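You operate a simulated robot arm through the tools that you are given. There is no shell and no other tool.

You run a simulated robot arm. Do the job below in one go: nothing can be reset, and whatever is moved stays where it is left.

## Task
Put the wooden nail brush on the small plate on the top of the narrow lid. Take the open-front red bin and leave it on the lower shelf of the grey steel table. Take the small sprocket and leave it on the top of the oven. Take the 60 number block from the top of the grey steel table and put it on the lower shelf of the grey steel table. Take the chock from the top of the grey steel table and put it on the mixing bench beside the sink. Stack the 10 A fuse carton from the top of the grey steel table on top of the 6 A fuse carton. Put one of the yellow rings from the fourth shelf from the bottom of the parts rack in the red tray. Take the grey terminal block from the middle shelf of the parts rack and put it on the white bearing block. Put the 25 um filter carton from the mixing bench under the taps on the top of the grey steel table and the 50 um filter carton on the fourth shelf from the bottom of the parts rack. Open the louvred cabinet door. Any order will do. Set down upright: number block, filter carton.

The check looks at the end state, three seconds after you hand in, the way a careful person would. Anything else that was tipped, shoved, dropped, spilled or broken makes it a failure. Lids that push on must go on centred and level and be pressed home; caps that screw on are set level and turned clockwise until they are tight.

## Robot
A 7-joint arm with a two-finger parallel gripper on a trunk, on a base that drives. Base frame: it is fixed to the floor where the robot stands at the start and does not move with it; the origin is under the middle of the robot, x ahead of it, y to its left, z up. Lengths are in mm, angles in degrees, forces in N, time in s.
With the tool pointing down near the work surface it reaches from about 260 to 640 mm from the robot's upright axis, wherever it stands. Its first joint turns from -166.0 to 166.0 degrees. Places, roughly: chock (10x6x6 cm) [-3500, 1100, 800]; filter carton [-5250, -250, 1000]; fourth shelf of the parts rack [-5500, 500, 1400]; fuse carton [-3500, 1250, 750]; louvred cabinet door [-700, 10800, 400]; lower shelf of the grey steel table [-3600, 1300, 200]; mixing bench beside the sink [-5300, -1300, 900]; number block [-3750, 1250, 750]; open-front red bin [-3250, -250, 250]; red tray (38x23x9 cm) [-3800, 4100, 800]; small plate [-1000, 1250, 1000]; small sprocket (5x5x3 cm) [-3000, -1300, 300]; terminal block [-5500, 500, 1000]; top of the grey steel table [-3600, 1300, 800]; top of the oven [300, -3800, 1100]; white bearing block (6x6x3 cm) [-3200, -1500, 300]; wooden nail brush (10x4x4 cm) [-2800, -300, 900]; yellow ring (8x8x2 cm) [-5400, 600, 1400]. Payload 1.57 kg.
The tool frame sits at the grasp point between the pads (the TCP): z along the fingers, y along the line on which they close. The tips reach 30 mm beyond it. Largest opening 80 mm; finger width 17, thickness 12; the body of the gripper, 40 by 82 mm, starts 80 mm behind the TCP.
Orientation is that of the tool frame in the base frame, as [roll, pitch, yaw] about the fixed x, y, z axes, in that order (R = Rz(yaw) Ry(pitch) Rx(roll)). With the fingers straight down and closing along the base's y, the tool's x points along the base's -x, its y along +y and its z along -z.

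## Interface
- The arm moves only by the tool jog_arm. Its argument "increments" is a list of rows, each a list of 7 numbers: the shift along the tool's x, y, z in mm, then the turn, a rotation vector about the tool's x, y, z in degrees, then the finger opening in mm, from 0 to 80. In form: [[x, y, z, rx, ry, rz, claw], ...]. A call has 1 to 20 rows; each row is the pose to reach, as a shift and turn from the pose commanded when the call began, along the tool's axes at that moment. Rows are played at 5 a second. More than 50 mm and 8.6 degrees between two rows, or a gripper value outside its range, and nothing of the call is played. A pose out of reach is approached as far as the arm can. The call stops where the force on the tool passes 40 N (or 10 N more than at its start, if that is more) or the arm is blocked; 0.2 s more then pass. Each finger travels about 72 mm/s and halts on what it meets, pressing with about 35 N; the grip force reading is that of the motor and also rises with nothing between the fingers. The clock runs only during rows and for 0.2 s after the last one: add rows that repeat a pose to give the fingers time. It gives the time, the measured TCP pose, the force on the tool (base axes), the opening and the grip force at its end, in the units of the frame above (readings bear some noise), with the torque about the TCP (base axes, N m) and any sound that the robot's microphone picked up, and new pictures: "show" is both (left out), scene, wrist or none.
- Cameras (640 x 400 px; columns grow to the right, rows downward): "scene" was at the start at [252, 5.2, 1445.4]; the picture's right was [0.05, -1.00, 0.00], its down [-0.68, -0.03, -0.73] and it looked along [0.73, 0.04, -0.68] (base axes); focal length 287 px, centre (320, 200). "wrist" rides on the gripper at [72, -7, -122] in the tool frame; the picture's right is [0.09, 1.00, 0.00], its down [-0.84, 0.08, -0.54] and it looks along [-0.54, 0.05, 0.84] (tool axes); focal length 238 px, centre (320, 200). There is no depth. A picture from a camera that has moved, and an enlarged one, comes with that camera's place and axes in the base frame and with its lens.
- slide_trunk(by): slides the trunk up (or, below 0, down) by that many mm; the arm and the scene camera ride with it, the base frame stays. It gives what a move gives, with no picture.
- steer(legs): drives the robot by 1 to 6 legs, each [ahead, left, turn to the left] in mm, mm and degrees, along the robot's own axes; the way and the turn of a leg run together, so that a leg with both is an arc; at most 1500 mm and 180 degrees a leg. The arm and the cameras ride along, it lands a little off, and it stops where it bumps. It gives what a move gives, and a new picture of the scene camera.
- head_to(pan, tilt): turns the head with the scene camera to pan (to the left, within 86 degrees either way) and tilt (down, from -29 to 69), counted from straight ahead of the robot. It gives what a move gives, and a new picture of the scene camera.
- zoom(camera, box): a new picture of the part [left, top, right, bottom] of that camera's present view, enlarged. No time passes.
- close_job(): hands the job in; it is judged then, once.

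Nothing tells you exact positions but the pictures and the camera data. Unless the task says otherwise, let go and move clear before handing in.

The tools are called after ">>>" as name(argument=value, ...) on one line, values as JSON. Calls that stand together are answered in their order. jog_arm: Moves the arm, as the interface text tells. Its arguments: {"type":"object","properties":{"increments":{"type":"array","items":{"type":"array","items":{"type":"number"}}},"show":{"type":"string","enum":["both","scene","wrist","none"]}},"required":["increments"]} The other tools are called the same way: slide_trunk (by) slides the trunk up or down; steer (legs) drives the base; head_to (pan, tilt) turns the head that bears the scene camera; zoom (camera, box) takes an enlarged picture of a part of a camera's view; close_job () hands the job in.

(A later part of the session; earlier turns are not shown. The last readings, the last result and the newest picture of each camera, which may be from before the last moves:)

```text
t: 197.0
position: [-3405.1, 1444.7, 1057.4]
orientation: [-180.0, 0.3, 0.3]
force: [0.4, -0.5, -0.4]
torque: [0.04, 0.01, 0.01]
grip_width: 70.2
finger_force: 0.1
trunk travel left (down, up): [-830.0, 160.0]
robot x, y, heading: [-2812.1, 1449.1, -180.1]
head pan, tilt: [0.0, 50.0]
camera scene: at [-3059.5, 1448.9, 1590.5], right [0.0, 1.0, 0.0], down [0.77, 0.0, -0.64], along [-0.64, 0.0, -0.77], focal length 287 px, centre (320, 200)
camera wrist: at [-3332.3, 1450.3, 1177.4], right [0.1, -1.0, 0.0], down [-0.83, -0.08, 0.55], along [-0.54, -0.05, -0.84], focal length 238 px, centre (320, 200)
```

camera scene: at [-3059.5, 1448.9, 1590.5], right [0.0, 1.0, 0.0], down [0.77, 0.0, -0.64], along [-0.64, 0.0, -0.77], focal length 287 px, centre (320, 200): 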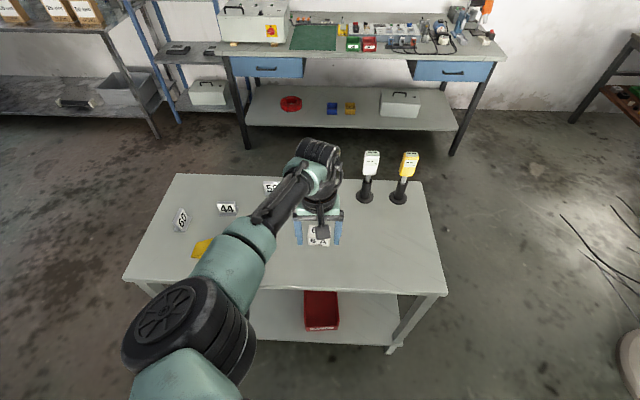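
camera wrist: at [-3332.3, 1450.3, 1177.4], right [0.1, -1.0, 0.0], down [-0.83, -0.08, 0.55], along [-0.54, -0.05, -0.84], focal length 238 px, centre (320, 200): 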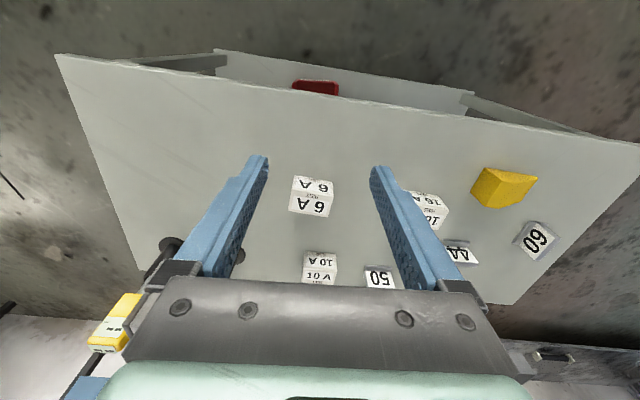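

All table items are visible: 6 A at about (-3552, 1447), 10 A at about (-3733, 1413), each ~70x50x48 mm. I turn the gripper 90° to grip cartons across x, and move closer.

>>> jog_arm(increments=[[0, 0, 0, 0, 0, 8.2, 75], [0, 0, 0, 0, 0, 16.4, 75], [0, 0, 0, 0, 0, 24.6, 75], [0, 0, 0, 0, 0, 32.8, 75], [0, 0, 0, 0, 0, 41, 75], [0, 0, 0, 0, 0, 49.2, 75], [0, 0, 0, 0, 0, 57.4, 75], [0, 0, 0, 0, 0, 65.6, 75], [0, 0, 0, 0, 0, 73.8, 75], [0, 0, 0, 0, 0, 82, 75], [0, 0, 0, 0, 0, 90, 75]], show="none")

>>> steer(legs=[[310, 0, 0]])

>>> jog_arm(increments=[[20, 0, 0, 0, 0, 0, 75], [40, 0, 0, 0, 0, 0, 75]], show="both")

```text
t: 199.4
position: [-3406.7, 1444.1, 1056.0]
orientation: [179.8, 0.0, -89.9]
force: [0.3, 0.3, 0.5]
torque: [0.01, -0.03, 0.01]
grip_width: 74.8
finger_force: 0.0
trunk travel left (down, up): [-830.0, 160.0]
robot x, y, heading: [-2814.2, 1450.2, -179.9]
head pan, tilt: [0.0, 50.0]
```

```text
t: 201.5
position: [-3714.3, 1447.6, 1057.9]
orientation: [179.8, 0.0, -89.9]
force: [-0.8, 0.0, -0.4]
torque: [-0.02, 0.01, -0.01]
grip_width: 74.8
finger_force: 0.0
trunk travel left (down, up): [-830.0, 160.0]
robot x, y, heading: [-3120.7, 1450.5, 179.7]
head pan, tilt: [0.0, 50.0]
camera scene: at [-3367.9, 1450.2, 1590.5], right [0.0, 1.0, 0.0], down [0.77, 0.0, -0.64], along [-0.64, 0.0, -0.77], focal length 287 px, centre (320, 200)
```

scene: 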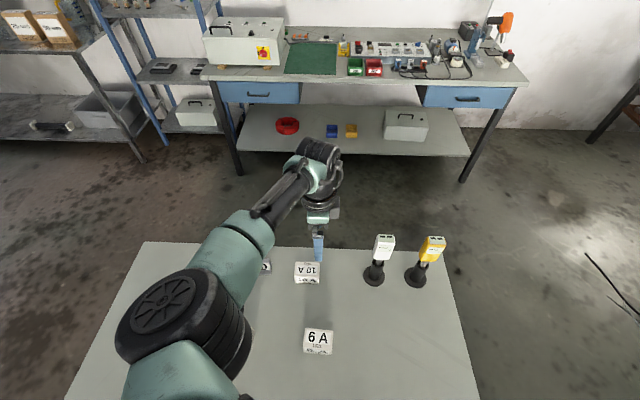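

```text
t: 202.1
position: [-3713.9, 1406.5, 1056.7]
orientation: [179.8, 0.0, -90.0]
force: [0.9, -0.1, 0.2]
torque: [-0.01, -0.03, 0.0]
grip_width: 74.9
finger_force: 0.0
trunk travel left (down, up): [-830.0, 160.0]
robot x, y, heading: [-3120.3, 1445.2, 179.2]
head pan, tilt: [0.0, 50.0]
camera scene: at [-3368.4, 1450.0, 1590.4], right [0.0, 1.0, 0.0], down [0.77, 0.0, -0.64], along [-0.64, 0.0, -0.77], focal length 287 px, centre (320, 200)
camera wrist: at [-3706.9, 1333.9, 1177.9], right [-1.0, -0.09, 0.0], down [-0.08, 0.84, 0.54], along [-0.05, 0.54, -0.84], focal length 238 px, centre (320, 200)
```

scene: 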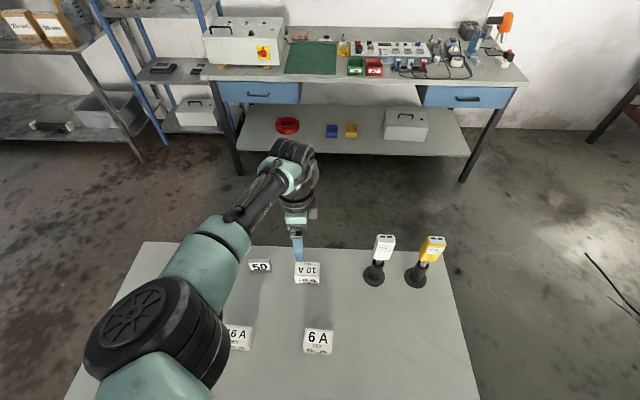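
wrist: 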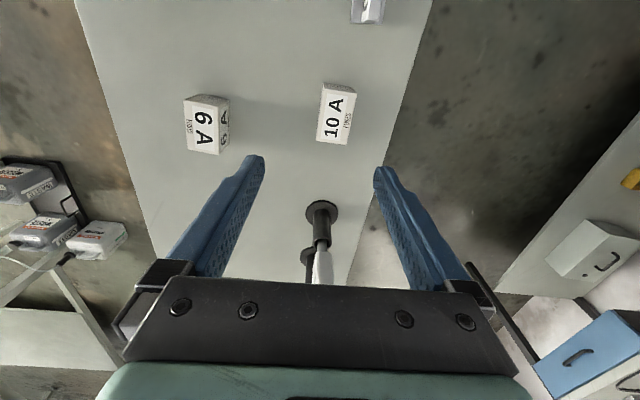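

>>> zoom(camera="wrist", box=[160, 60, 400, 210])

```text
2.67 times, centred on (280, 135) of wrist
camera zoom: at [-3706.9, 1333.9, 1177.9], right [-1.0, -0.09, 0.0], down [-0.08, 0.84, 0.54], along [-0.05, 0.54, -0.84], focal length 636 px, centre (427, 373)
```

zoom: 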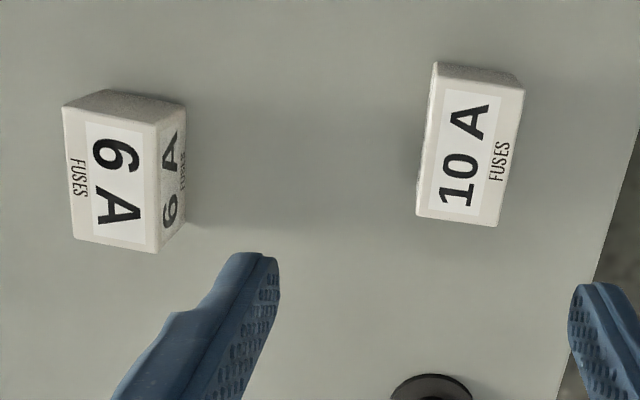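

Carton poses: 10 A centre (-3734,1413), 6 A centre (-3553,1445), ~44x70x48. I align over the 10 A and lower.

>>> jog_arm(increments=[[-6.5, 20, 0, 0, 0, 2.4, 75]], show="none")

>>> slide_trunk(by=-140)

>>> jog_arm(increments=[[0, 0, 10, 0, 0, 0, 75]], show="both")

```text
t: 202.5
position: [-3734.1, 1413.6, 1058.1]
orientation: [179.9, 0.0, -92.4]
force: [0.9, -0.3, -0.4]
torque: [0.0, -0.03, 0.0]
grip_width: 74.9
finger_force: 0.1
trunk travel left (down, up): [-830.0, 160.0]
robot x, y, heading: [-3120.0, 1450.6, 179.9]
head pan, tilt: [0.0, 50.0]
```

```text
t: 204.2
position: [-3733.7, 1412.7, 917.4]
orientation: [179.9, 0.0, -92.3]
force: [0.6, -0.1, 0.1]
torque: [0.0, -0.06, -0.04]
grip_width: 75.0
finger_force: 0.1
trunk travel left (down, up): [-690.0, 300.0]
robot x, y, heading: [-3121.2, 1446.9, 179.8]
head pan, tilt: [0.0, 50.0]
```

```text
t: 204.6
position: [-3731.4, 1411.8, 908.3]
orientation: [179.8, 0.0, -92.4]
force: [-0.4, -0.5, -0.2]
torque: [0.01, 0.0, -0.03]
grip_width: 75.0
finger_force: 0.0
trunk travel left (down, up): [-690.0, 300.0]
robot x, y, heading: [-3119.0, 1448.2, 179.6]
head pan, tilt: [0.0, 50.0]
camera scene: at [-3368.1, 1450.2, 1450.5], right [0.0, 1.0, 0.0], down [0.77, 0.0, -0.64], along [-0.64, 0.0, -0.77], focal length 287 px, centre (320, 200)
camera wrist: at [-3728.1, 1339.2, 1030.4], right [-1.0, -0.05, 0.0], down [-0.04, 0.84, 0.54], along [-0.03, 0.54, -0.84], focal length 238 px, centre (320, 200)
```

scene: 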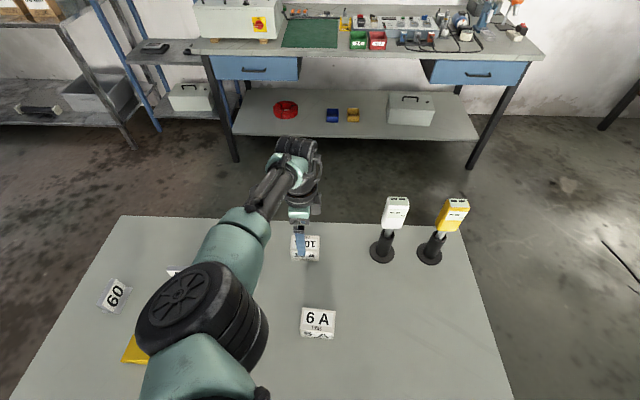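
wrist: 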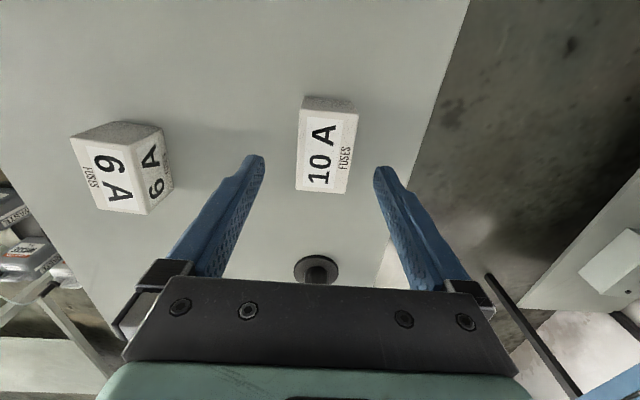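

>>> jog_arm(increments=[[2, 4, 25, 0, 0, 0, 75], [2, 4, 50, 0, 0, 0, 75], [2, 4, 66, 0, 0, 0, 75]], show="wrist")

```text
t: 205.4
position: [-3733.1, 1411.0, 854.8]
orientation: [179.6, 0.0, -92.3]
force: [-0.5, -0.4, 0.3]
torque: [-0.03, 0.03, 0.03]
grip_width: 75.0
finger_force: 0.0
out of reach, approached as far as the arm can: row 2, 3
trunk travel left (down, up): [-690.0, 300.0]
robot x, y, heading: [-3122.2, 1447.9, 179.6]
head pan, tilt: [0.0, 50.0]
camera wrist: at [-3728.2, 1337.2, 975.6], right [-1.0, -0.05, 0.01], down [-0.04, 0.84, 0.54], along [-0.03, 0.54, -0.84], focal length 238 px, centre (320, 200)
```

wrist: 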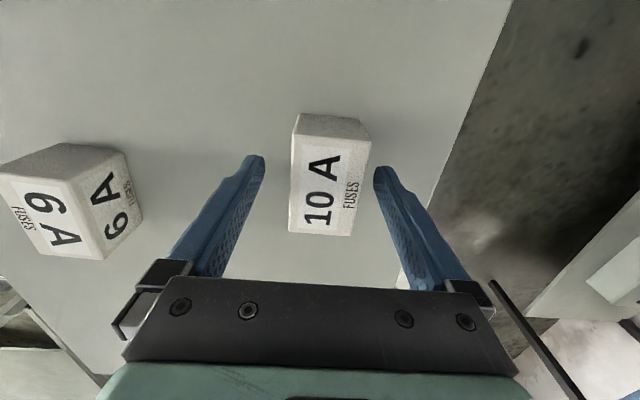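

>>> slide_trunk(by=-16)

>>> jog_arm(increments=[[0, 3, 0, 0, 0, 0, 60], [0, 3, 0, 0, 0, 0, 50], [0, 3, 0, 0, 0, 0, 40], [0, 3, 0, 0, 0, 0, 36], [0, 3, 0, 0, 0, 0, 36]], show="wrist")

```text
t: 206.0
position: [-3733.4, 1410.0, 838.6]
orientation: [179.6, -0.1, -92.3]
force: [-0.6, 0.2, 0.1]
torque: [0.02, 0.03, -0.01]
grip_width: 75.0
finger_force: 0.0
trunk travel left (down, up): [-674.0, 316.0]
robot x, y, heading: [-3117.4, 1447.0, 179.8]
head pan, tilt: [0.0, 50.0]
```

```text
t: 207.2
position: [-3733.5, 1410.1, 839.4]
orientation: [179.7, -0.1, -92.3]
force: [-0.3, -0.6, 1.3]
torque: [-0.01, -0.05, -0.03]
grip_width: 44.4
finger_force: 34.8
trunk travel left (down, up): [-674.0, 316.0]
robot x, y, heading: [-3118.7, 1451.6, 179.9]
head pan, tilt: [0.0, 50.0]
camera wrist: at [-3728.1, 1337.3, 959.9], right [-1.0, -0.05, 0.01], down [-0.04, 0.84, 0.54], along [-0.03, 0.54, -0.84], focal length 238 px, centre (320, 200)
```

wrist: 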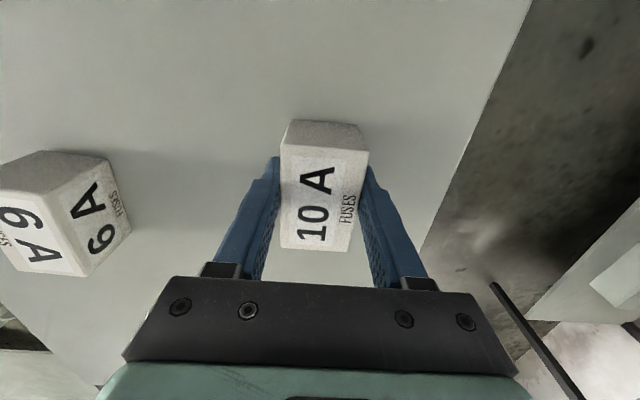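

Gripped (44 mm). Lift with the trunk and move over the 6 A carton.

>>> slide_trunk(by=110)

>>> jog_arm(increments=[[-8, -36, 0, 0, 0, 1, 36], [-16, -72, 0, 0, 0, 2, 36], [-25, -108, 0, 0, 0, 3, 36], [-34, -144, 0, 0, 0, 4, 36], [-42, -179, 0, 0, 0, 4, 36]], show="both")

```text
t: 208.6
position: [-3733.5, 1409.2, 949.4]
orientation: [179.6, 0.1, -92.3]
force: [-0.6, 0.4, -1.8]
torque: [-0.01, 0.0, 0.02]
grip_width: 44.7
finger_force: 34.7
trunk travel left (down, up): [-784.0, 206.0]
robot x, y, heading: [-3123.1, 1448.7, 179.8]
head pan, tilt: [0.0, 50.0]
```

```text
t: 209.8
position: [-3552.1, 1443.0, 949.5]
orientation: [179.6, 0.1, -96.4]
force: [0.1, 1.1, -0.8]
torque: [-0.01, -0.02, -0.02]
grip_width: 44.3
finger_force: 34.9
trunk travel left (down, up): [-784.0, 206.0]
robot x, y, heading: [-3119.6, 1452.7, 179.8]
head pan, tilt: [0.0, 50.0]
camera scene: at [-3367.4, 1450.2, 1544.6], right [0.0, 1.0, 0.0], down [0.77, 0.0, -0.64], along [-0.64, 0.0, -0.77], focal length 287 px, centre (320, 200)
camera wrist: at [-3551.1, 1370.5, 1069.1], right [-1.0, 0.02, 0.01], down [0.02, 0.84, 0.54], along [0.0, 0.54, -0.84], focal length 238 px, centre (320, 200)
```

scene: 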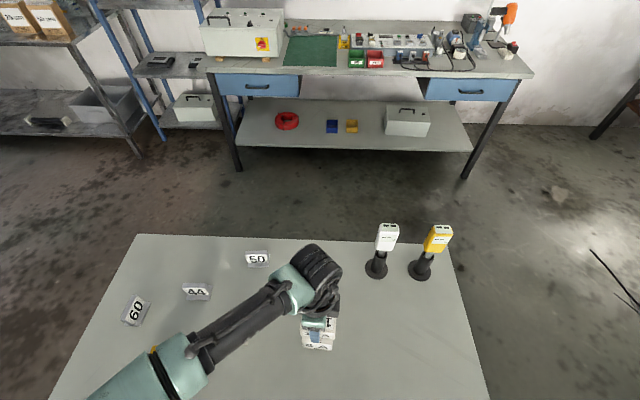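
wrist: 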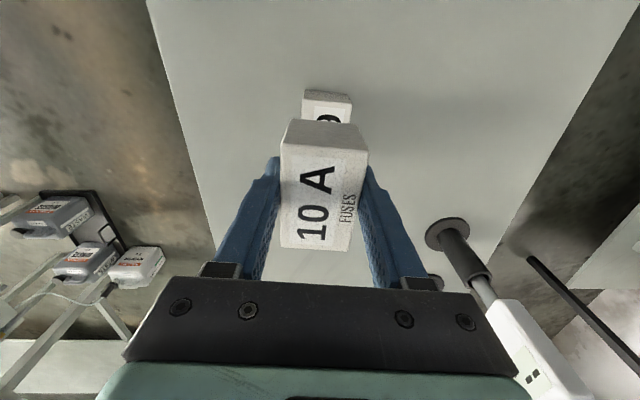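

>>> jog_arm(increments=[[-2.7, 3.3, 15, 0, 0, -1, 36], [-2.7, 3.3, 35, 0, 0, -1, 36], [-2.7, 3.3, 50, 0, 0, -1, 36]], show="both")

```text
t: 210.6
position: [-3555.6, 1446.1, 898.6]
orientation: [179.6, -0.1, -95.4]
force: [-0.9, -0.4, -1.2]
torque: [0.0, -0.01, -0.01]
grip_width: 44.4
finger_force: 34.7
trunk travel left (down, up): [-784.0, 206.0]
robot x, y, heading: [-3118.5, 1447.9, 179.9]
head pan, tilt: [0.0, 50.0]
camera scene: at [-3368.1, 1450.3, 1544.5], right [0.0, 1.0, 0.0], down [0.77, 0.0, -0.64], along [-0.64, 0.0, -0.77], focal length 287 px, centre (320, 200)
camera wrist: at [-3553.8, 1373.6, 1019.3], right [-1.0, 0.0, 0.01], down [0.0, 0.84, 0.54], along [0.0, 0.54, -0.84], focal length 238 px, centre (320, 200)
```

scene: 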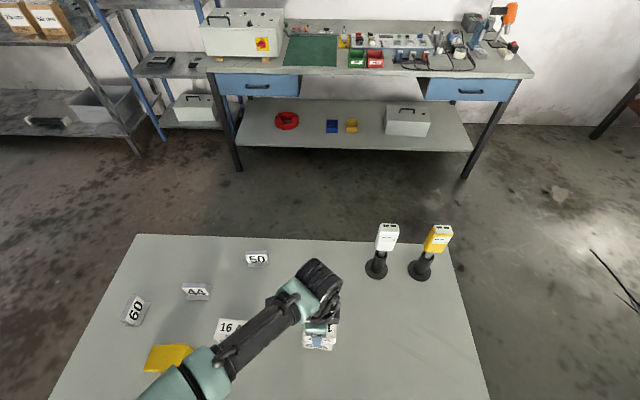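
wrist: 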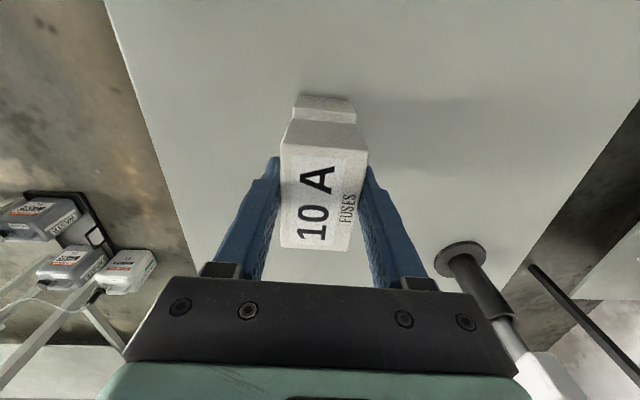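

>>> zoom(camera="scene", box=[270, 290, 380, 360])

>>> zoom(camera="wrist", box=[240, 70, 400, 170])

```text
5.71 times, centred on (325, 325) of scene
camera zoom: at [-3368.1, 1450.3, 1544.5], right [0.0, 1.0, 0.0], down [0.77, 0.0, -0.64], along [-0.64, 0.0, -0.77], focal length 1641 px, centre (291, -514)
```

zoom: 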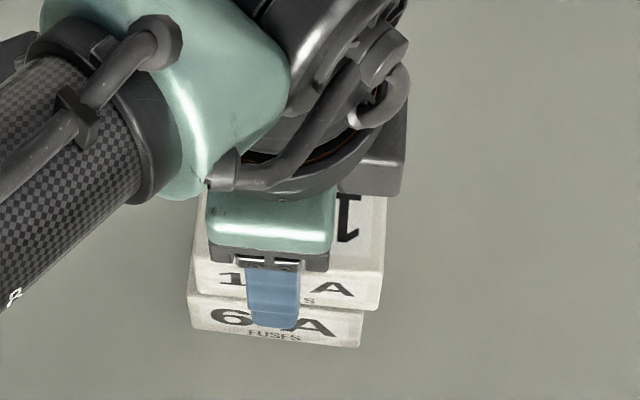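

```text
4.00 times, centred on (320, 120) of wrist
camera zoom: at [-3553.8, 1373.6, 1019.3], right [-1.0, 0.0, 0.01], down [0.0, 0.84, 0.54], along [0.0, 0.54, -0.84], focal length 953 px, centre (320, 520)
```

zoom: 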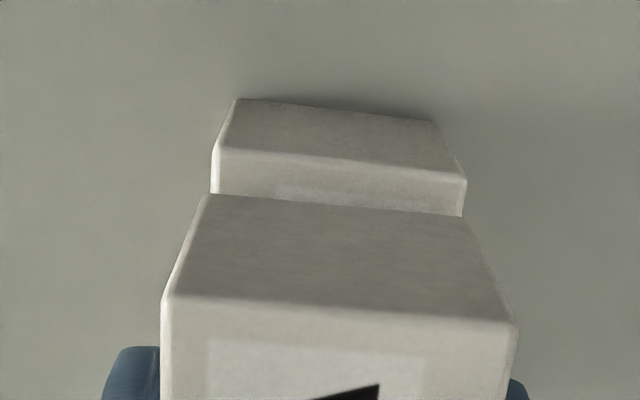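

>>> jog_arm(increments=[[5, 0, 3, 0, 0, 0, 36], [5, 0, 6, 0, 0, 0, 36], [5, 0, 8, 0, 0, 0, 36], [5, 0, 9.5, 0, 0, 0, 36]], show="none")

>>> jog_arm(increments=[[0, 0, 1, 0, 0, 0, 36], [0, 0, 2, 0, 0, 0, 36]], show="none")

```text
t: 211.6
position: [-3556.7, 1442.7, 889.5]
orientation: [179.5, 0.1, -95.3]
force: [1.8, 0.0, 10.3]
torque: [0.06, -0.32, 0.02]
grip_width: 44.8
finger_force: 35.3
trunk travel left (down, up): [-784.0, 206.0]
robot x, y, heading: [-3118.2, 1447.2, 179.4]
head pan, tilt: [0.0, 50.0]
```

```text
t: 212.2
position: [-3555.7, 1441.5, 890.3]
orientation: [179.3, 0.0, -95.3]
force: [2.8, -0.5, 30.3]
torque: [0.11, -0.64, -0.02]
grip_width: 44.5
finger_force: 34.9
trunk travel left (down, up): [-784.0, 206.0]
robot x, y, heading: [-3121.5, 1449.9, 179.5]
head pan, tilt: [0.0, 50.0]
```

Contact made on top of the 6 A carton. I ease off and release, then rise.

>>> jog_arm(increments=[[0, 0, -1.5, 0, 0, 0, 36], [0, 0, -1.5, 0, 0, 0, 46], [0, 0, -1.5, 0, 0, 0, 56], [0, 0, -1.5, 0, 0, 0, 66], [0, 0, -25, 0, 0, 0, 70], [0, 0, -60, 0, 0, 0, 70], [0, 0, -90, 0, 0, 0, 70]], show="both")

```text
t: 213.8
position: [-3554.8, 1442.8, 976.1]
orientation: [179.7, 0.0, -95.4]
force: [-0.1, 0.3, -0.5]
torque: [-0.04, -0.05, 0.02]
grip_width: 69.8
finger_force: 0.0
trunk travel left (down, up): [-784.0, 206.0]
robot x, y, heading: [-3123.8, 1449.3, 180.0]
head pan, tilt: [0.0, 50.0]
camera scene: at [-3367.8, 1450.2, 1544.5], right [0.0, 1.0, 0.0], down [0.77, 0.0, -0.64], along [-0.64, 0.0, -0.77], focal length 287 px, centre (320, 200)
camera wrist: at [-3553.9, 1370.0, 1096.6], right [-1.0, 0.0, 0.01], down [0.0, 0.84, 0.54], along [0.0, 0.54, -0.84], focal length 238 px, centre (320, 200)
```

scene: 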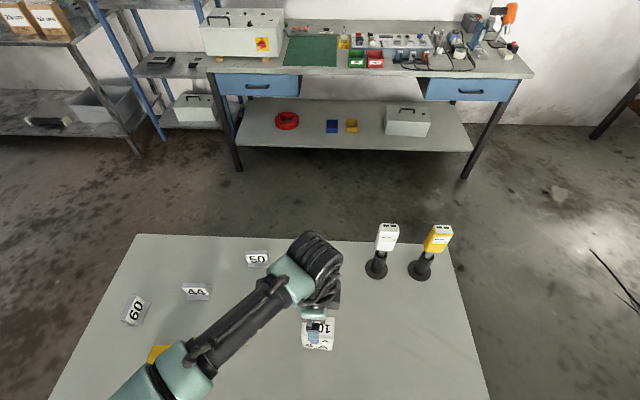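
wrist: 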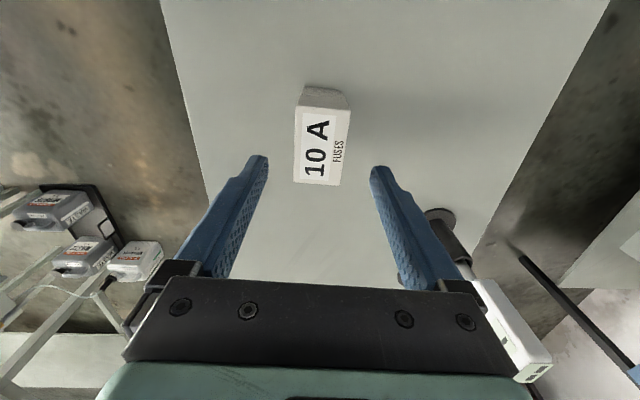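

Stack done. Next the "60" block: strafe left along the table.

>>> steer(legs=[[0, 400, 0]])

>>> jog_arm(increments=[[0, 0, -30, 0, 0, 0, 70]], show="both")

```text
t: 216.3
position: [-3558.4, 1050.6, 975.4]
orientation: [179.6, 0.0, -95.8]
force: [0.0, 0.5, 0.2]
torque: [-0.01, -0.01, -0.02]
grip_width: 70.0
finger_force: 0.1
trunk travel left (down, up): [-784.0, 206.0]
robot x, y, heading: [-3121.8, 1057.3, 179.6]
head pan, tilt: [0.0, 50.0]
camera scene: at [-3370.8, 1057.6, 1544.5], right [0.01, 1.0, 0.0], down [0.77, -0.01, -0.64], along [-0.64, 0.01, -0.77], focal length 287 px, centre (320, 200)
```

scene: 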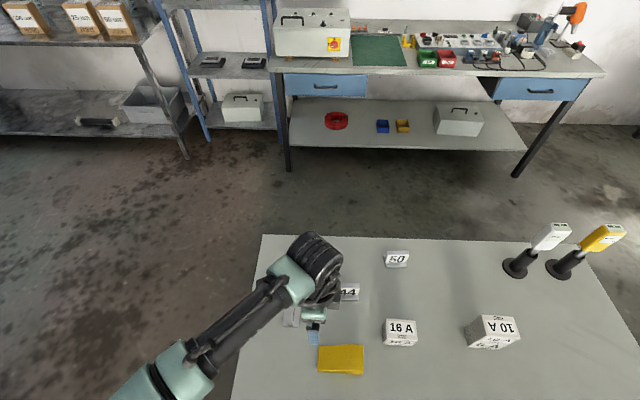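

```text
t: 216.7
position: [-3558.3, 1050.3, 1005.8]
orientation: [179.7, 0.0, -95.6]
force: [-0.3, -0.3, 0.7]
torque: [-0.02, -0.03, 0.02]
grip_width: 70.0
finger_force: 0.1
trunk travel left (down, up): [-784.0, 206.0]
robot x, y, heading: [-3122.5, 1054.2, 179.3]
head pan, tilt: [0.0, 50.0]
camera scene: at [-3370.5, 1058.1, 1544.5], right [0.01, 1.0, 0.0], down [0.77, -0.01, -0.64], along [-0.64, 0.01, -0.77], focal length 287 px, centre (320, 200)
camera wrist: at [-3557.8, 977.5, 1127.2], right [-1.0, 0.01, 0.01], down [0.01, 0.84, 0.54], along [0.0, 0.54, -0.84], focal length 238 px, centre (320, 200)
```

scene: 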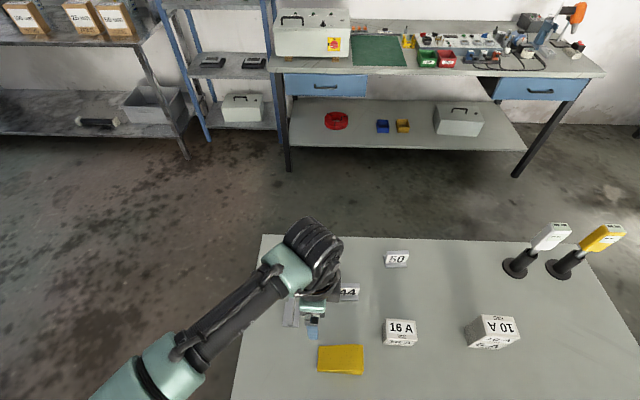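
wrist: 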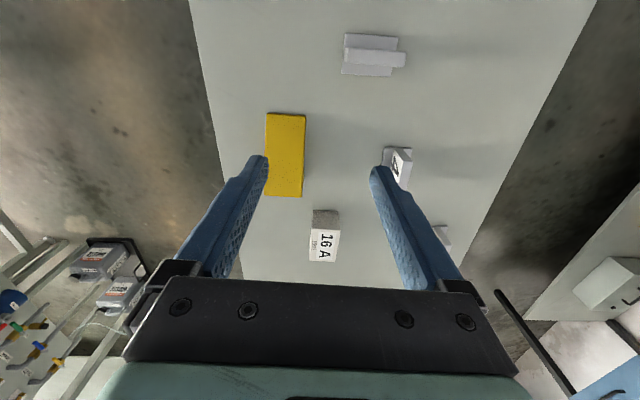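

>>> zoom(camera="wrist", box=[300, 10, 440, 110])

>>> zoom(camera="scene", box=[250, 270, 450, 390])

```text
4.00 times, centred on (370, 60) of wrist
camera zoom: at [-3557.8, 977.5, 1127.2], right [-1.0, 0.01, 0.01], down [0.01, 0.84, 0.54], along [0.0, 0.54, -0.84], focal length 953 px, centre (120, 760)
```

zoom: 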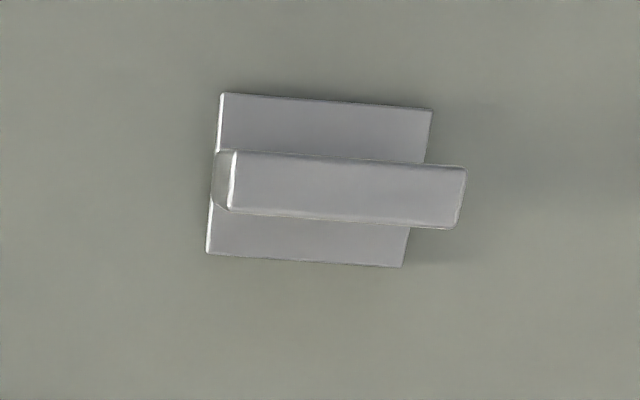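

```text
3.20 times, centred on (350, 330) of scene
camera zoom: at [-3370.5, 1058.1, 1544.5], right [0.01, 1.0, 0.0], down [0.77, -0.01, -0.64], along [-0.64, 0.01, -0.77], focal length 919 px, centre (224, -216)
```

zoom: 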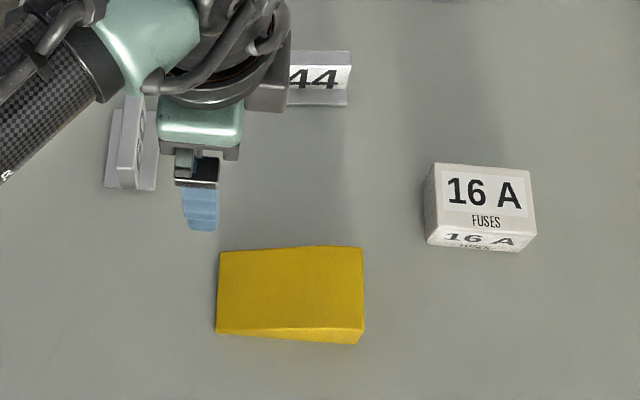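

The 60 block has an upright plate ~15 mm thick on a base, centre about (-3614, 986). I rotate back to close along y and move above it.

>>> jog_arm(increments=[[6, 4, 0, 0, 0, -8.3, 60], [12, 9, 0, 0, 0, -16.6, 60], [18, 13, 0, 0, 0, -24.9, 60], [25, 18, 0, 0, 0, -33.2, 60], [31, 22, 0, 0, 0, -41.5, 60], [37, 27, 0, 0, 0, -49.8, 60], [43, 31, 0, 0, 0, -58.1, 60], [50, 36, 0, 0, 0, -66.4, 60], [56, 40, 0, 0, 0, -74.7, 60], [62, 45, 0, 0, 0, -83, 60], [69, 49, 0, 0, 0, -91, 60]], show="both")

```text
t: 219.1
position: [-3614.8, 989.3, 1007.9]
orientation: [-180.0, 0.3, -4.5]
force: [-0.4, 1.0, -0.6]
torque: [0.0, -0.01, -0.01]
grip_width: 60.2
finger_force: 0.0
trunk travel left (down, up): [-784.0, 206.0]
robot x, y, heading: [-3123.6, 1054.5, 179.3]
head pan, tilt: [0.0, 50.0]
camera scene: at [-3370.9, 1057.7, 1544.5], right [0.01, 1.0, 0.0], down [0.77, -0.01, -0.64], along [-0.64, 0.01, -0.77], focal length 287 px, centre (320, 200)
camera wrist: at [-3542.0, 988.6, 1127.9], right [0.01, -1.0, 0.0], down [-0.84, -0.01, 0.55], along [-0.55, -0.01, -0.84], focal length 238 px, centre (320, 200)
```

scene: 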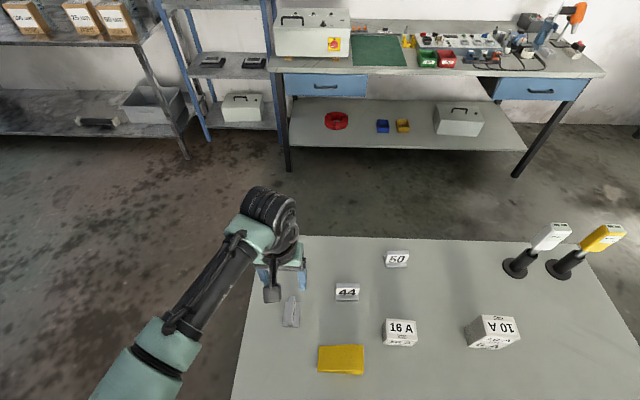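
wrist: 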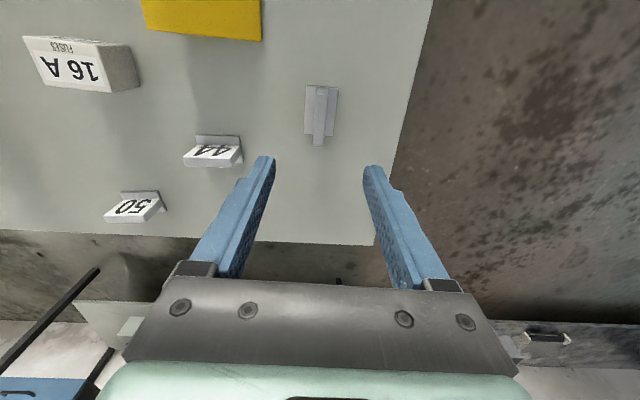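

>>> jog_arm(increments=[[4, 2.3, 40, 0, 0, 0, 60], [4, 2.3, 85, 0, 0, 0, 60], [4, 2.3, 110, 0, 0, 0, 60]], show="wrist")

>>> zoom(camera="wrist", box=[220, 40, 420, 190])

```text
t: 219.9
position: [-3611.2, 985.1, 897.2]
orientation: [-180.0, 0.4, -4.7]
force: [-0.4, 0.7, 0.5]
torque: [0.0, -0.02, 0.01]
grip_width: 60.2
finger_force: 0.2
trunk travel left (down, up): [-784.0, 206.0]
robot x, y, heading: [-3123.0, 1056.1, 179.5]
head pan, tilt: [0.0, 50.0]
camera wrist: at [-3538.4, 984.5, 1017.8], right [0.01, -1.0, 0.0], down [-0.84, -0.01, 0.55], along [-0.55, -0.01, -0.84], focal length 238 px, centre (320, 200)
```

wrist: 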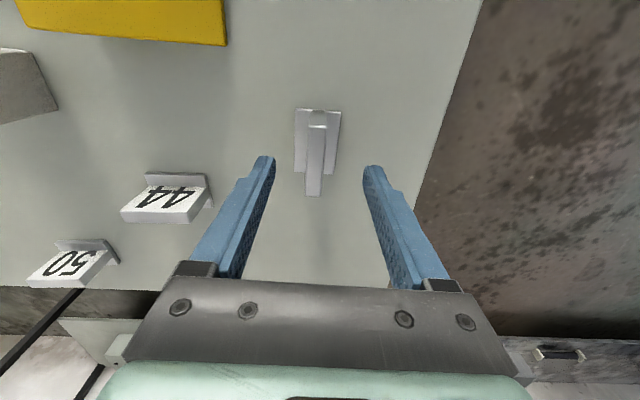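

```text
2.67 times, centred on (320, 115) of wrist
camera zoom: at [-3538.4, 984.5, 1017.8], right [0.01, -1.0, 0.0], down [-0.84, -0.01, 0.55], along [-0.55, -0.01, -0.84], focal length 636 px, centre (320, 427)
```

zoom: 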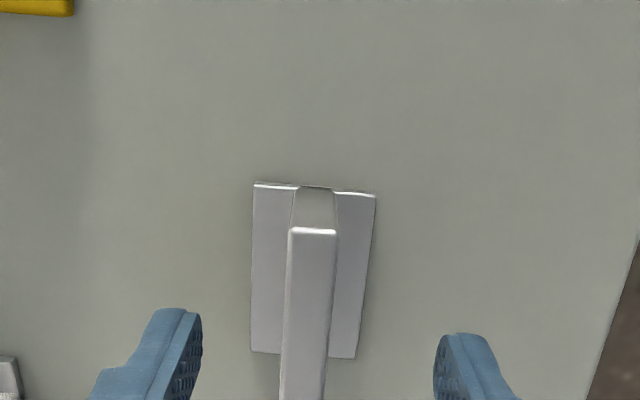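

>>> jog_arm(increments=[[0, -2, 25, 0, 0, 0, 60], [0, -2, 50, 0, 0, 0, 60], [0, -2, 50, 0, 0, 0, 45], [0, -2, 50, 0, 0, 0, 30], [0, -2, 50, 0, 0, 0, 16], [0, -2, 50, 0, 0, 0, 8], [0, -2, 50, 0, 0, 0, 8]], show="wrist")

```text
t: 221.5
position: [-3611.4, 988.4, 843.4]
orientation: [-179.9, 0.3, -4.7]
force: [0.2, 0.8, -1.2]
torque: [-0.01, -0.03, -0.01]
grip_width: 13.5
finger_force: 30.3
trunk travel left (down, up): [-784.0, 206.0]
robot x, y, heading: [-3118.1, 1056.2, 179.3]
head pan, tilt: [0.0, 50.0]
camera wrist: at [-3537.9, 988.6, 964.6], right [0.01, -1.0, 0.0], down [-0.84, -0.01, 0.55], along [-0.55, -0.01, -0.84], focal length 238 px, centre (320, 200)
```

wrist: 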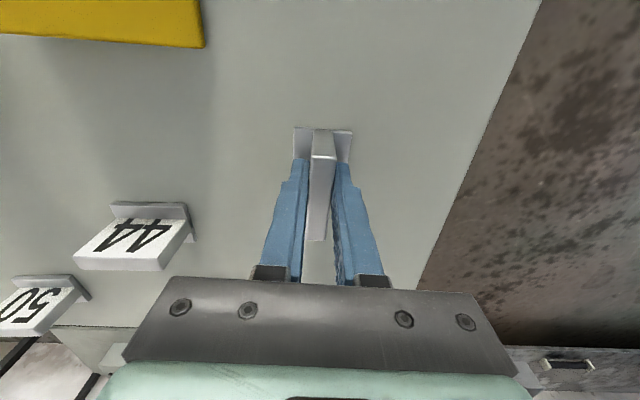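

Block gripped (13.5 mm). Lift, back out, strafe right, then lower the trunk for the lower shelf.

>>> slide_trunk(by=120)

>>> steer(legs=[[-450, 0, 0], [0, -180, 0]])

>>> slide_trunk(by=-400)

>>> jog_arm(increments=[[0, 0, -40, 0, 0, 0, 8], [0, 0, -80, 0, 0, 0, 8], [0, 0, -110, 0, 0, 0, 8]], show="both")

```text
t: 223.0
position: [-3612.3, 988.0, 964.7]
orientation: [180.0, 0.3, -4.7]
force: [-0.6, -0.5, -0.8]
torque: [0.02, -0.03, 0.03]
grip_width: 13.7
finger_force: 30.2
trunk travel left (down, up): [-904.0, 86.0]
robot x, y, heading: [-3126.9, 1053.7, 179.6]
head pan, tilt: [0.0, 50.0]
```

```text
t: 226.9
position: [-3149.1, 1164.0, 964.3]
orientation: [-180.0, 0.3, -5.0]
force: [0.7, -0.4, -1.4]
torque: [0.02, -0.06, -0.02]
grip_width: 13.7
finger_force: 30.0
trunk travel left (down, up): [-904.0, 86.0]
robot x, y, heading: [-2658.0, 1227.9, 179.1]
head pan, tilt: [0.0, 50.0]
camera scene: at [-2908.6, 1231.7, 1664.5], right [0.01, 1.0, 0.0], down [0.77, -0.01, -0.64], along [-0.64, 0.01, -0.77], focal length 287 px, centre (320, 200)
```

scene: 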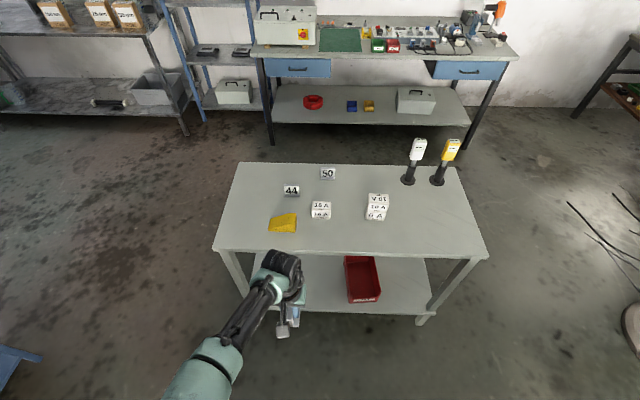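

```text
t: 230.7
position: [-3149.0, 1163.4, 563.9]
orientation: [179.9, 0.4, -4.9]
force: [0.3, 0.2, -1.3]
torque: [-0.03, -0.02, 0.01]
grip_width: 13.8
finger_force: 29.9
trunk travel left (down, up): [-504.0, 486.0]
robot x, y, heading: [-2659.3, 1223.3, 179.1]
head pan, tilt: [0.0, 50.0]
```

```text
t: 231.5
position: [-3149.7, 1161.9, 675.7]
orientation: [179.9, 0.3, -4.9]
force: [-0.2, 0.2, -0.9]
torque: [0.01, 0.01, -0.01]
grip_width: 13.3
finger_force: 30.0
trunk travel left (down, up): [-504.0, 486.0]
robot x, y, heading: [-2659.2, 1229.8, 179.3]
head pan, tilt: [0.0, 50.0]
camera scene: at [-2908.5, 1232.1, 1264.5], right [0.01, 1.0, 0.0], down [0.77, -0.01, -0.64], along [-0.64, 0.01, -0.77], focal length 287 px, centre (320, 200)
camera wrist: at [-3076.1, 1162.8, 795.3], right [0.01, -1.0, 0.0], down [-0.84, -0.01, 0.55], along [-0.55, 0.0, -0.84], focal length 238 px, centre (320, 200)
```

scene: 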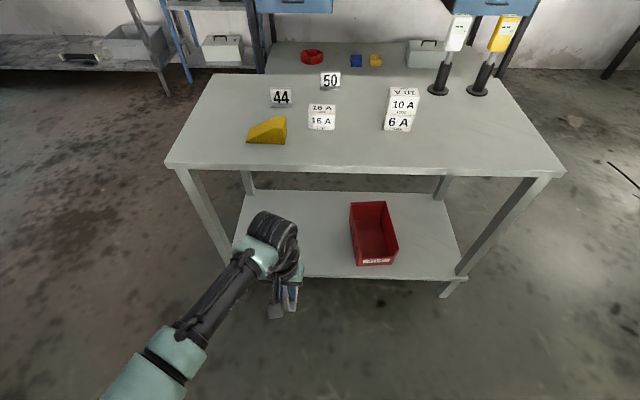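
wrist: 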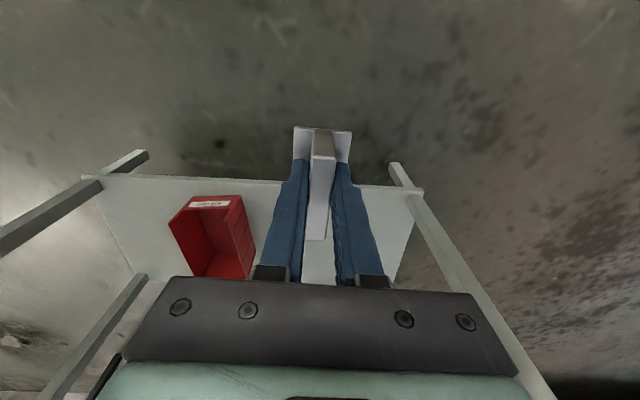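

>>> slide_trunk(by=-340)

>>> steer(legs=[[310, 0, 0.8]])

>>> jog_arm(increments=[[0, 0, 15, 0, 0, 0, 8], [0, 0, 30, 0, 0, 0, 8]], show="both")

```text
t: 234.8
position: [-3149.6, 1162.8, 334.1]
orientation: [180.0, 0.3, -4.9]
force: [-0.3, 0.8, -1.0]
torque: [0.0, 0.0, 0.0]
grip_width: 13.6
finger_force: 29.8
trunk travel left (down, up): [-164.0, 826.0]
robot x, y, heading: [-2656.6, 1229.6, 179.3]
head pan, tilt: [0.0, 50.0]
```

```text
t: 236.9
position: [-3466.3, 1162.0, 335.3]
orientation: [-180.0, 0.3, -4.3]
force: [0.3, -0.7, -1.1]
torque: [-0.02, 0.01, 0.02]
grip_width: 13.6
finger_force: 29.4
trunk travel left (down, up): [-164.0, 826.0]
robot x, y, heading: [-2974.9, 1232.1, 179.4]
head pan, tilt: [0.0, 50.0]
camera scene: at [-3226.1, 1232.7, 924.5], right [0.0, 1.0, 0.0], down [0.77, 0.0, -0.64], along [-0.64, 0.0, -0.77], focal length 287 px, centre (320, 200)
```

scene: 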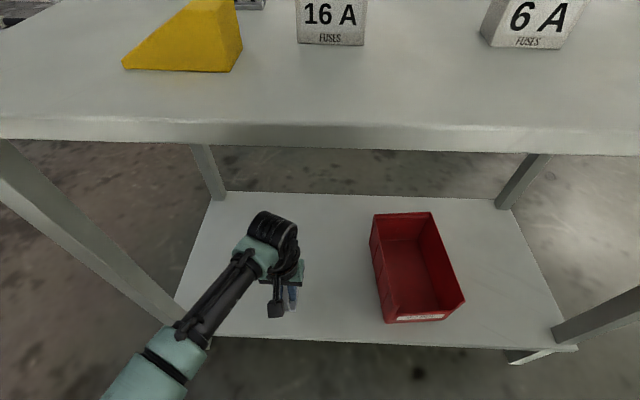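

```text
t: 237.6
position: [-3468.2, 1161.3, 304.8]
orientation: [179.9, 0.4, -4.4]
force: [0.6, 0.8, -2.3]
torque: [-0.02, 0.0, 0.01]
grip_width: 13.7
finger_force: 30.1
trunk travel left (down, up): [-164.0, 826.0]
robot x, y, heading: [-2978.9, 1234.1, 179.8]
head pan, tilt: [0.0, 50.0]
camera scene: at [-3226.1, 1232.7, 924.5], right [0.0, 1.0, 0.0], down [0.77, 0.0, -0.64], along [-0.64, 0.0, -0.77], focal length 287 px, centre (320, 200)
camera wrist: at [-3393.3, 1161.8, 425.5], right [0.02, -1.0, 0.0], down [-0.84, -0.01, 0.55], along [-0.55, -0.01, -0.84], focal length 238 px, centre (320, 200)
```

scene: 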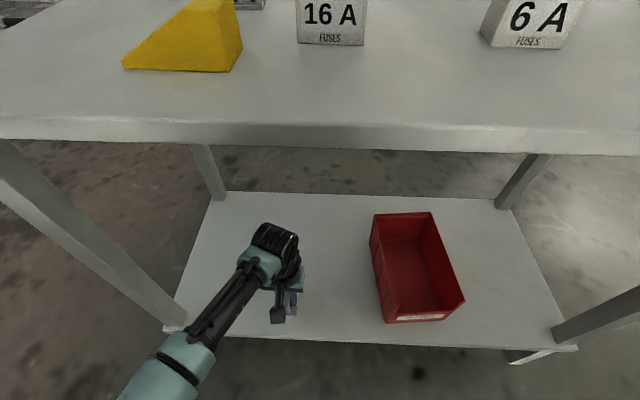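
wrist: 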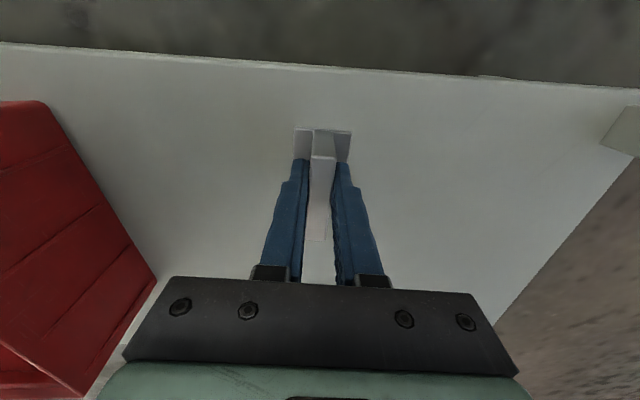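

>>> jog_arm(increments=[[0, 0, 10, 0, 0, 0, 8], [0, 0, 20, 0, 0, 0, 8], [0, 0, 28, 0, 0, 0, 8]], show="wrist")

>>> jog_arm(increments=[[0, 0, 2, 0, 0, 0, 8], [0, 0, 4, 0, 0, 0, 8], [0, 0, 6, 0, 0, 0, 8]], show="none")

```text
t: 238.3
position: [-3467.5, 1161.1, 275.7]
orientation: [180.0, 0.3, -4.4]
force: [0.1, -0.1, -0.8]
torque: [-0.01, -0.03, 0.01]
grip_width: 13.7
finger_force: 29.9
trunk travel left (down, up): [-164.0, 826.0]
robot x, y, heading: [-2981.5, 1230.9, 179.7]
head pan, tilt: [0.0, 50.0]
camera wrist: at [-3393.2, 1161.4, 396.5], right [0.02, -1.0, 0.0], down [-0.84, -0.01, 0.55], along [-0.55, -0.01, -0.84], focal length 238 px, centre (320, 200)
```

wrist: 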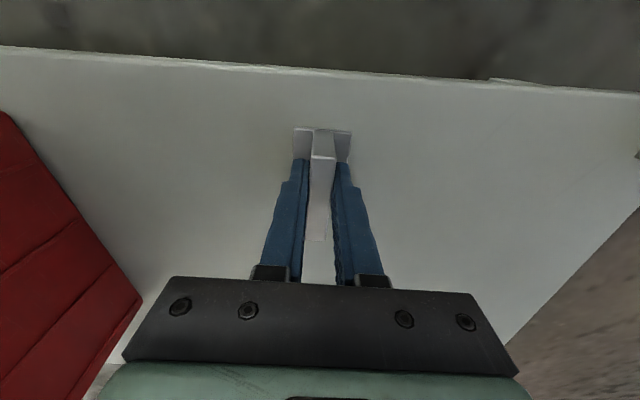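

```text
t: 239.2
position: [-3466.8, 1161.0, 270.6]
orientation: [-180.0, 0.5, -4.4]
force: [0.3, 1.3, -1.9]
torque: [0.0, 0.0, 0.02]
grip_width: 13.6
finger_force: 30.2
trunk travel left (down, up): [-164.0, 826.0]
robot x, y, heading: [-2977.8, 1230.0, 179.7]
head pan, tilt: [0.0, 50.0]
```

>>> jog_arm(increments=[[0, 0, 2, 0, 0, 0, 8], [0, 0, 4, 0, 0, 0, 8], [0, 0, 6, 0, 0, 0, 8]], show="none")

>>> jog_arm(increments=[[0, 0, 1.5, 0, 0, 0, 8], [0, 0, 3, 0, 0, 0, 8]], show="none")

>>> jog_arm(increments=[[0, 0, 1.5, 0, 0, 0, 8], [0, 0, 3, 0, 0, 0, 8]], show="none")

>>> jog_arm(increments=[[0, 0, 1.5, 0, 0, 0, 8], [0, 0, 3, 0, 0, 0, 8]], show="wrist")

```text
t: 239.9
position: [-3467.2, 1160.5, 263.5]
orientation: [-180.0, 0.3, -4.4]
force: [-0.1, 0.5, -0.7]
torque: [-0.01, 0.01, -0.03]
grip_width: 13.4
finger_force: 29.7
trunk travel left (down, up): [-164.0, 826.0]
robot x, y, heading: [-2978.3, 1229.3, 179.6]
head pan, tilt: [0.0, 50.0]
```

```text
t: 240.6
position: [-3467.3, 1160.7, 263.9]
orientation: [179.9, 0.4, -4.3]
force: [5.5, -1.7, 20.3]
torque: [0.01, -0.59, 0.01]
grip_width: 13.5
finger_force: 30.7
trunk travel left (down, up): [-164.0, 826.0]
robot x, y, heading: [-2982.0, 1226.1, 180.0]
head pan, tilt: [0.0, 50.0]
```

```text
t: 241.2
position: [-3466.8, 1162.5, 258.3]
orientation: [179.9, 0.4, -4.3]
force: [2.9, -0.8, 3.4]
torque: [0.0, 0.1, 0.01]
grip_width: 13.9
finger_force: 22.5
trunk travel left (down, up): [-164.0, 826.0]
robot x, y, heading: [-2973.0, 1233.6, 179.6]
head pan, tilt: [0.0, 50.0]
```

```text
t: 241.8
position: [-3466.9, 1162.1, 258.3]
orientation: [-180.0, 0.5, -4.4]
force: [8.9, 3.3, 23.7]
torque: [0.03, -0.1, 0.02]
grip_width: 13.9
finger_force: 30.3
trunk travel left (down, up): [-164.0, 826.0]
robot x, y, heading: [-2975.6, 1229.3, 179.7]
head pan, tilt: [0.0, 50.0]
camera wrist: at [-3394.0, 1163.0, 377.9], right [0.02, -1.0, 0.0], down [-0.84, -0.01, 0.55], along [-0.55, -0.01, -0.84], focal length 238 px, centre (320, 200)
```

wrist: 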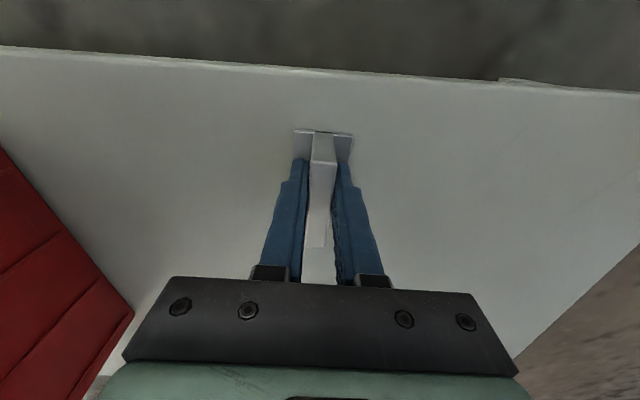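

The block stands on the shelf. Release and rise, then back out.

>>> jog_arm(increments=[[0, 0, -1, 0, 0, 0, 12], [0, 0, -1, 0, 0, 0, 20], [0, 0, -1, 0, 0, 0, 32], [0, 0, -1, 0, 0, 0, 44], [0, 0, -20, 0, 0, 0, 50], [0, 0, -50, 0, 0, 0, 50], [0, 0, -85, 0, 0, 0, 50]], show="both")

```text
t: 243.3
position: [-3465.8, 1163.7, 343.4]
orientation: [-179.9, 0.3, -4.3]
force: [-0.4, -0.1, -0.5]
torque: [0.0, -0.02, 0.01]
grip_width: 50.0
finger_force: 0.0
trunk travel left (down, up): [-164.0, 826.0]
robot x, y, heading: [-2980.5, 1226.9, 179.6]
head pan, tilt: [0.0, 50.0]
camera scene: at [-3226.1, 1232.7, 924.5], right [0.0, 1.0, 0.0], down [0.77, 0.0, -0.64], along [-0.64, 0.0, -0.77], focal length 287 px, centre (320, 200)
camera wrist: at [-3391.9, 1163.3, 462.9], right [0.02, -1.0, 0.0], down [-0.84, -0.01, 0.55], along [-0.55, -0.01, -0.84], focal length 238 px, centre (320, 200)
```

scene: 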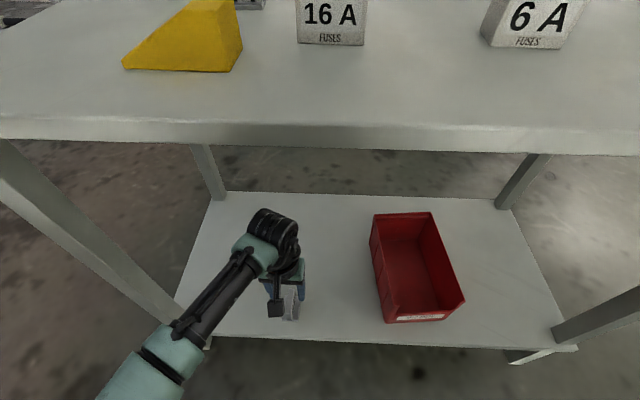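
wrist: 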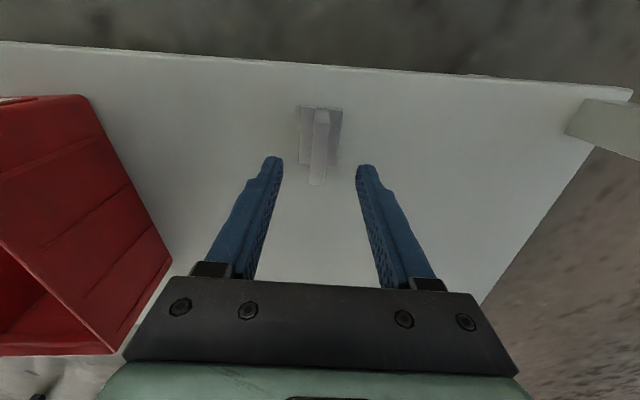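

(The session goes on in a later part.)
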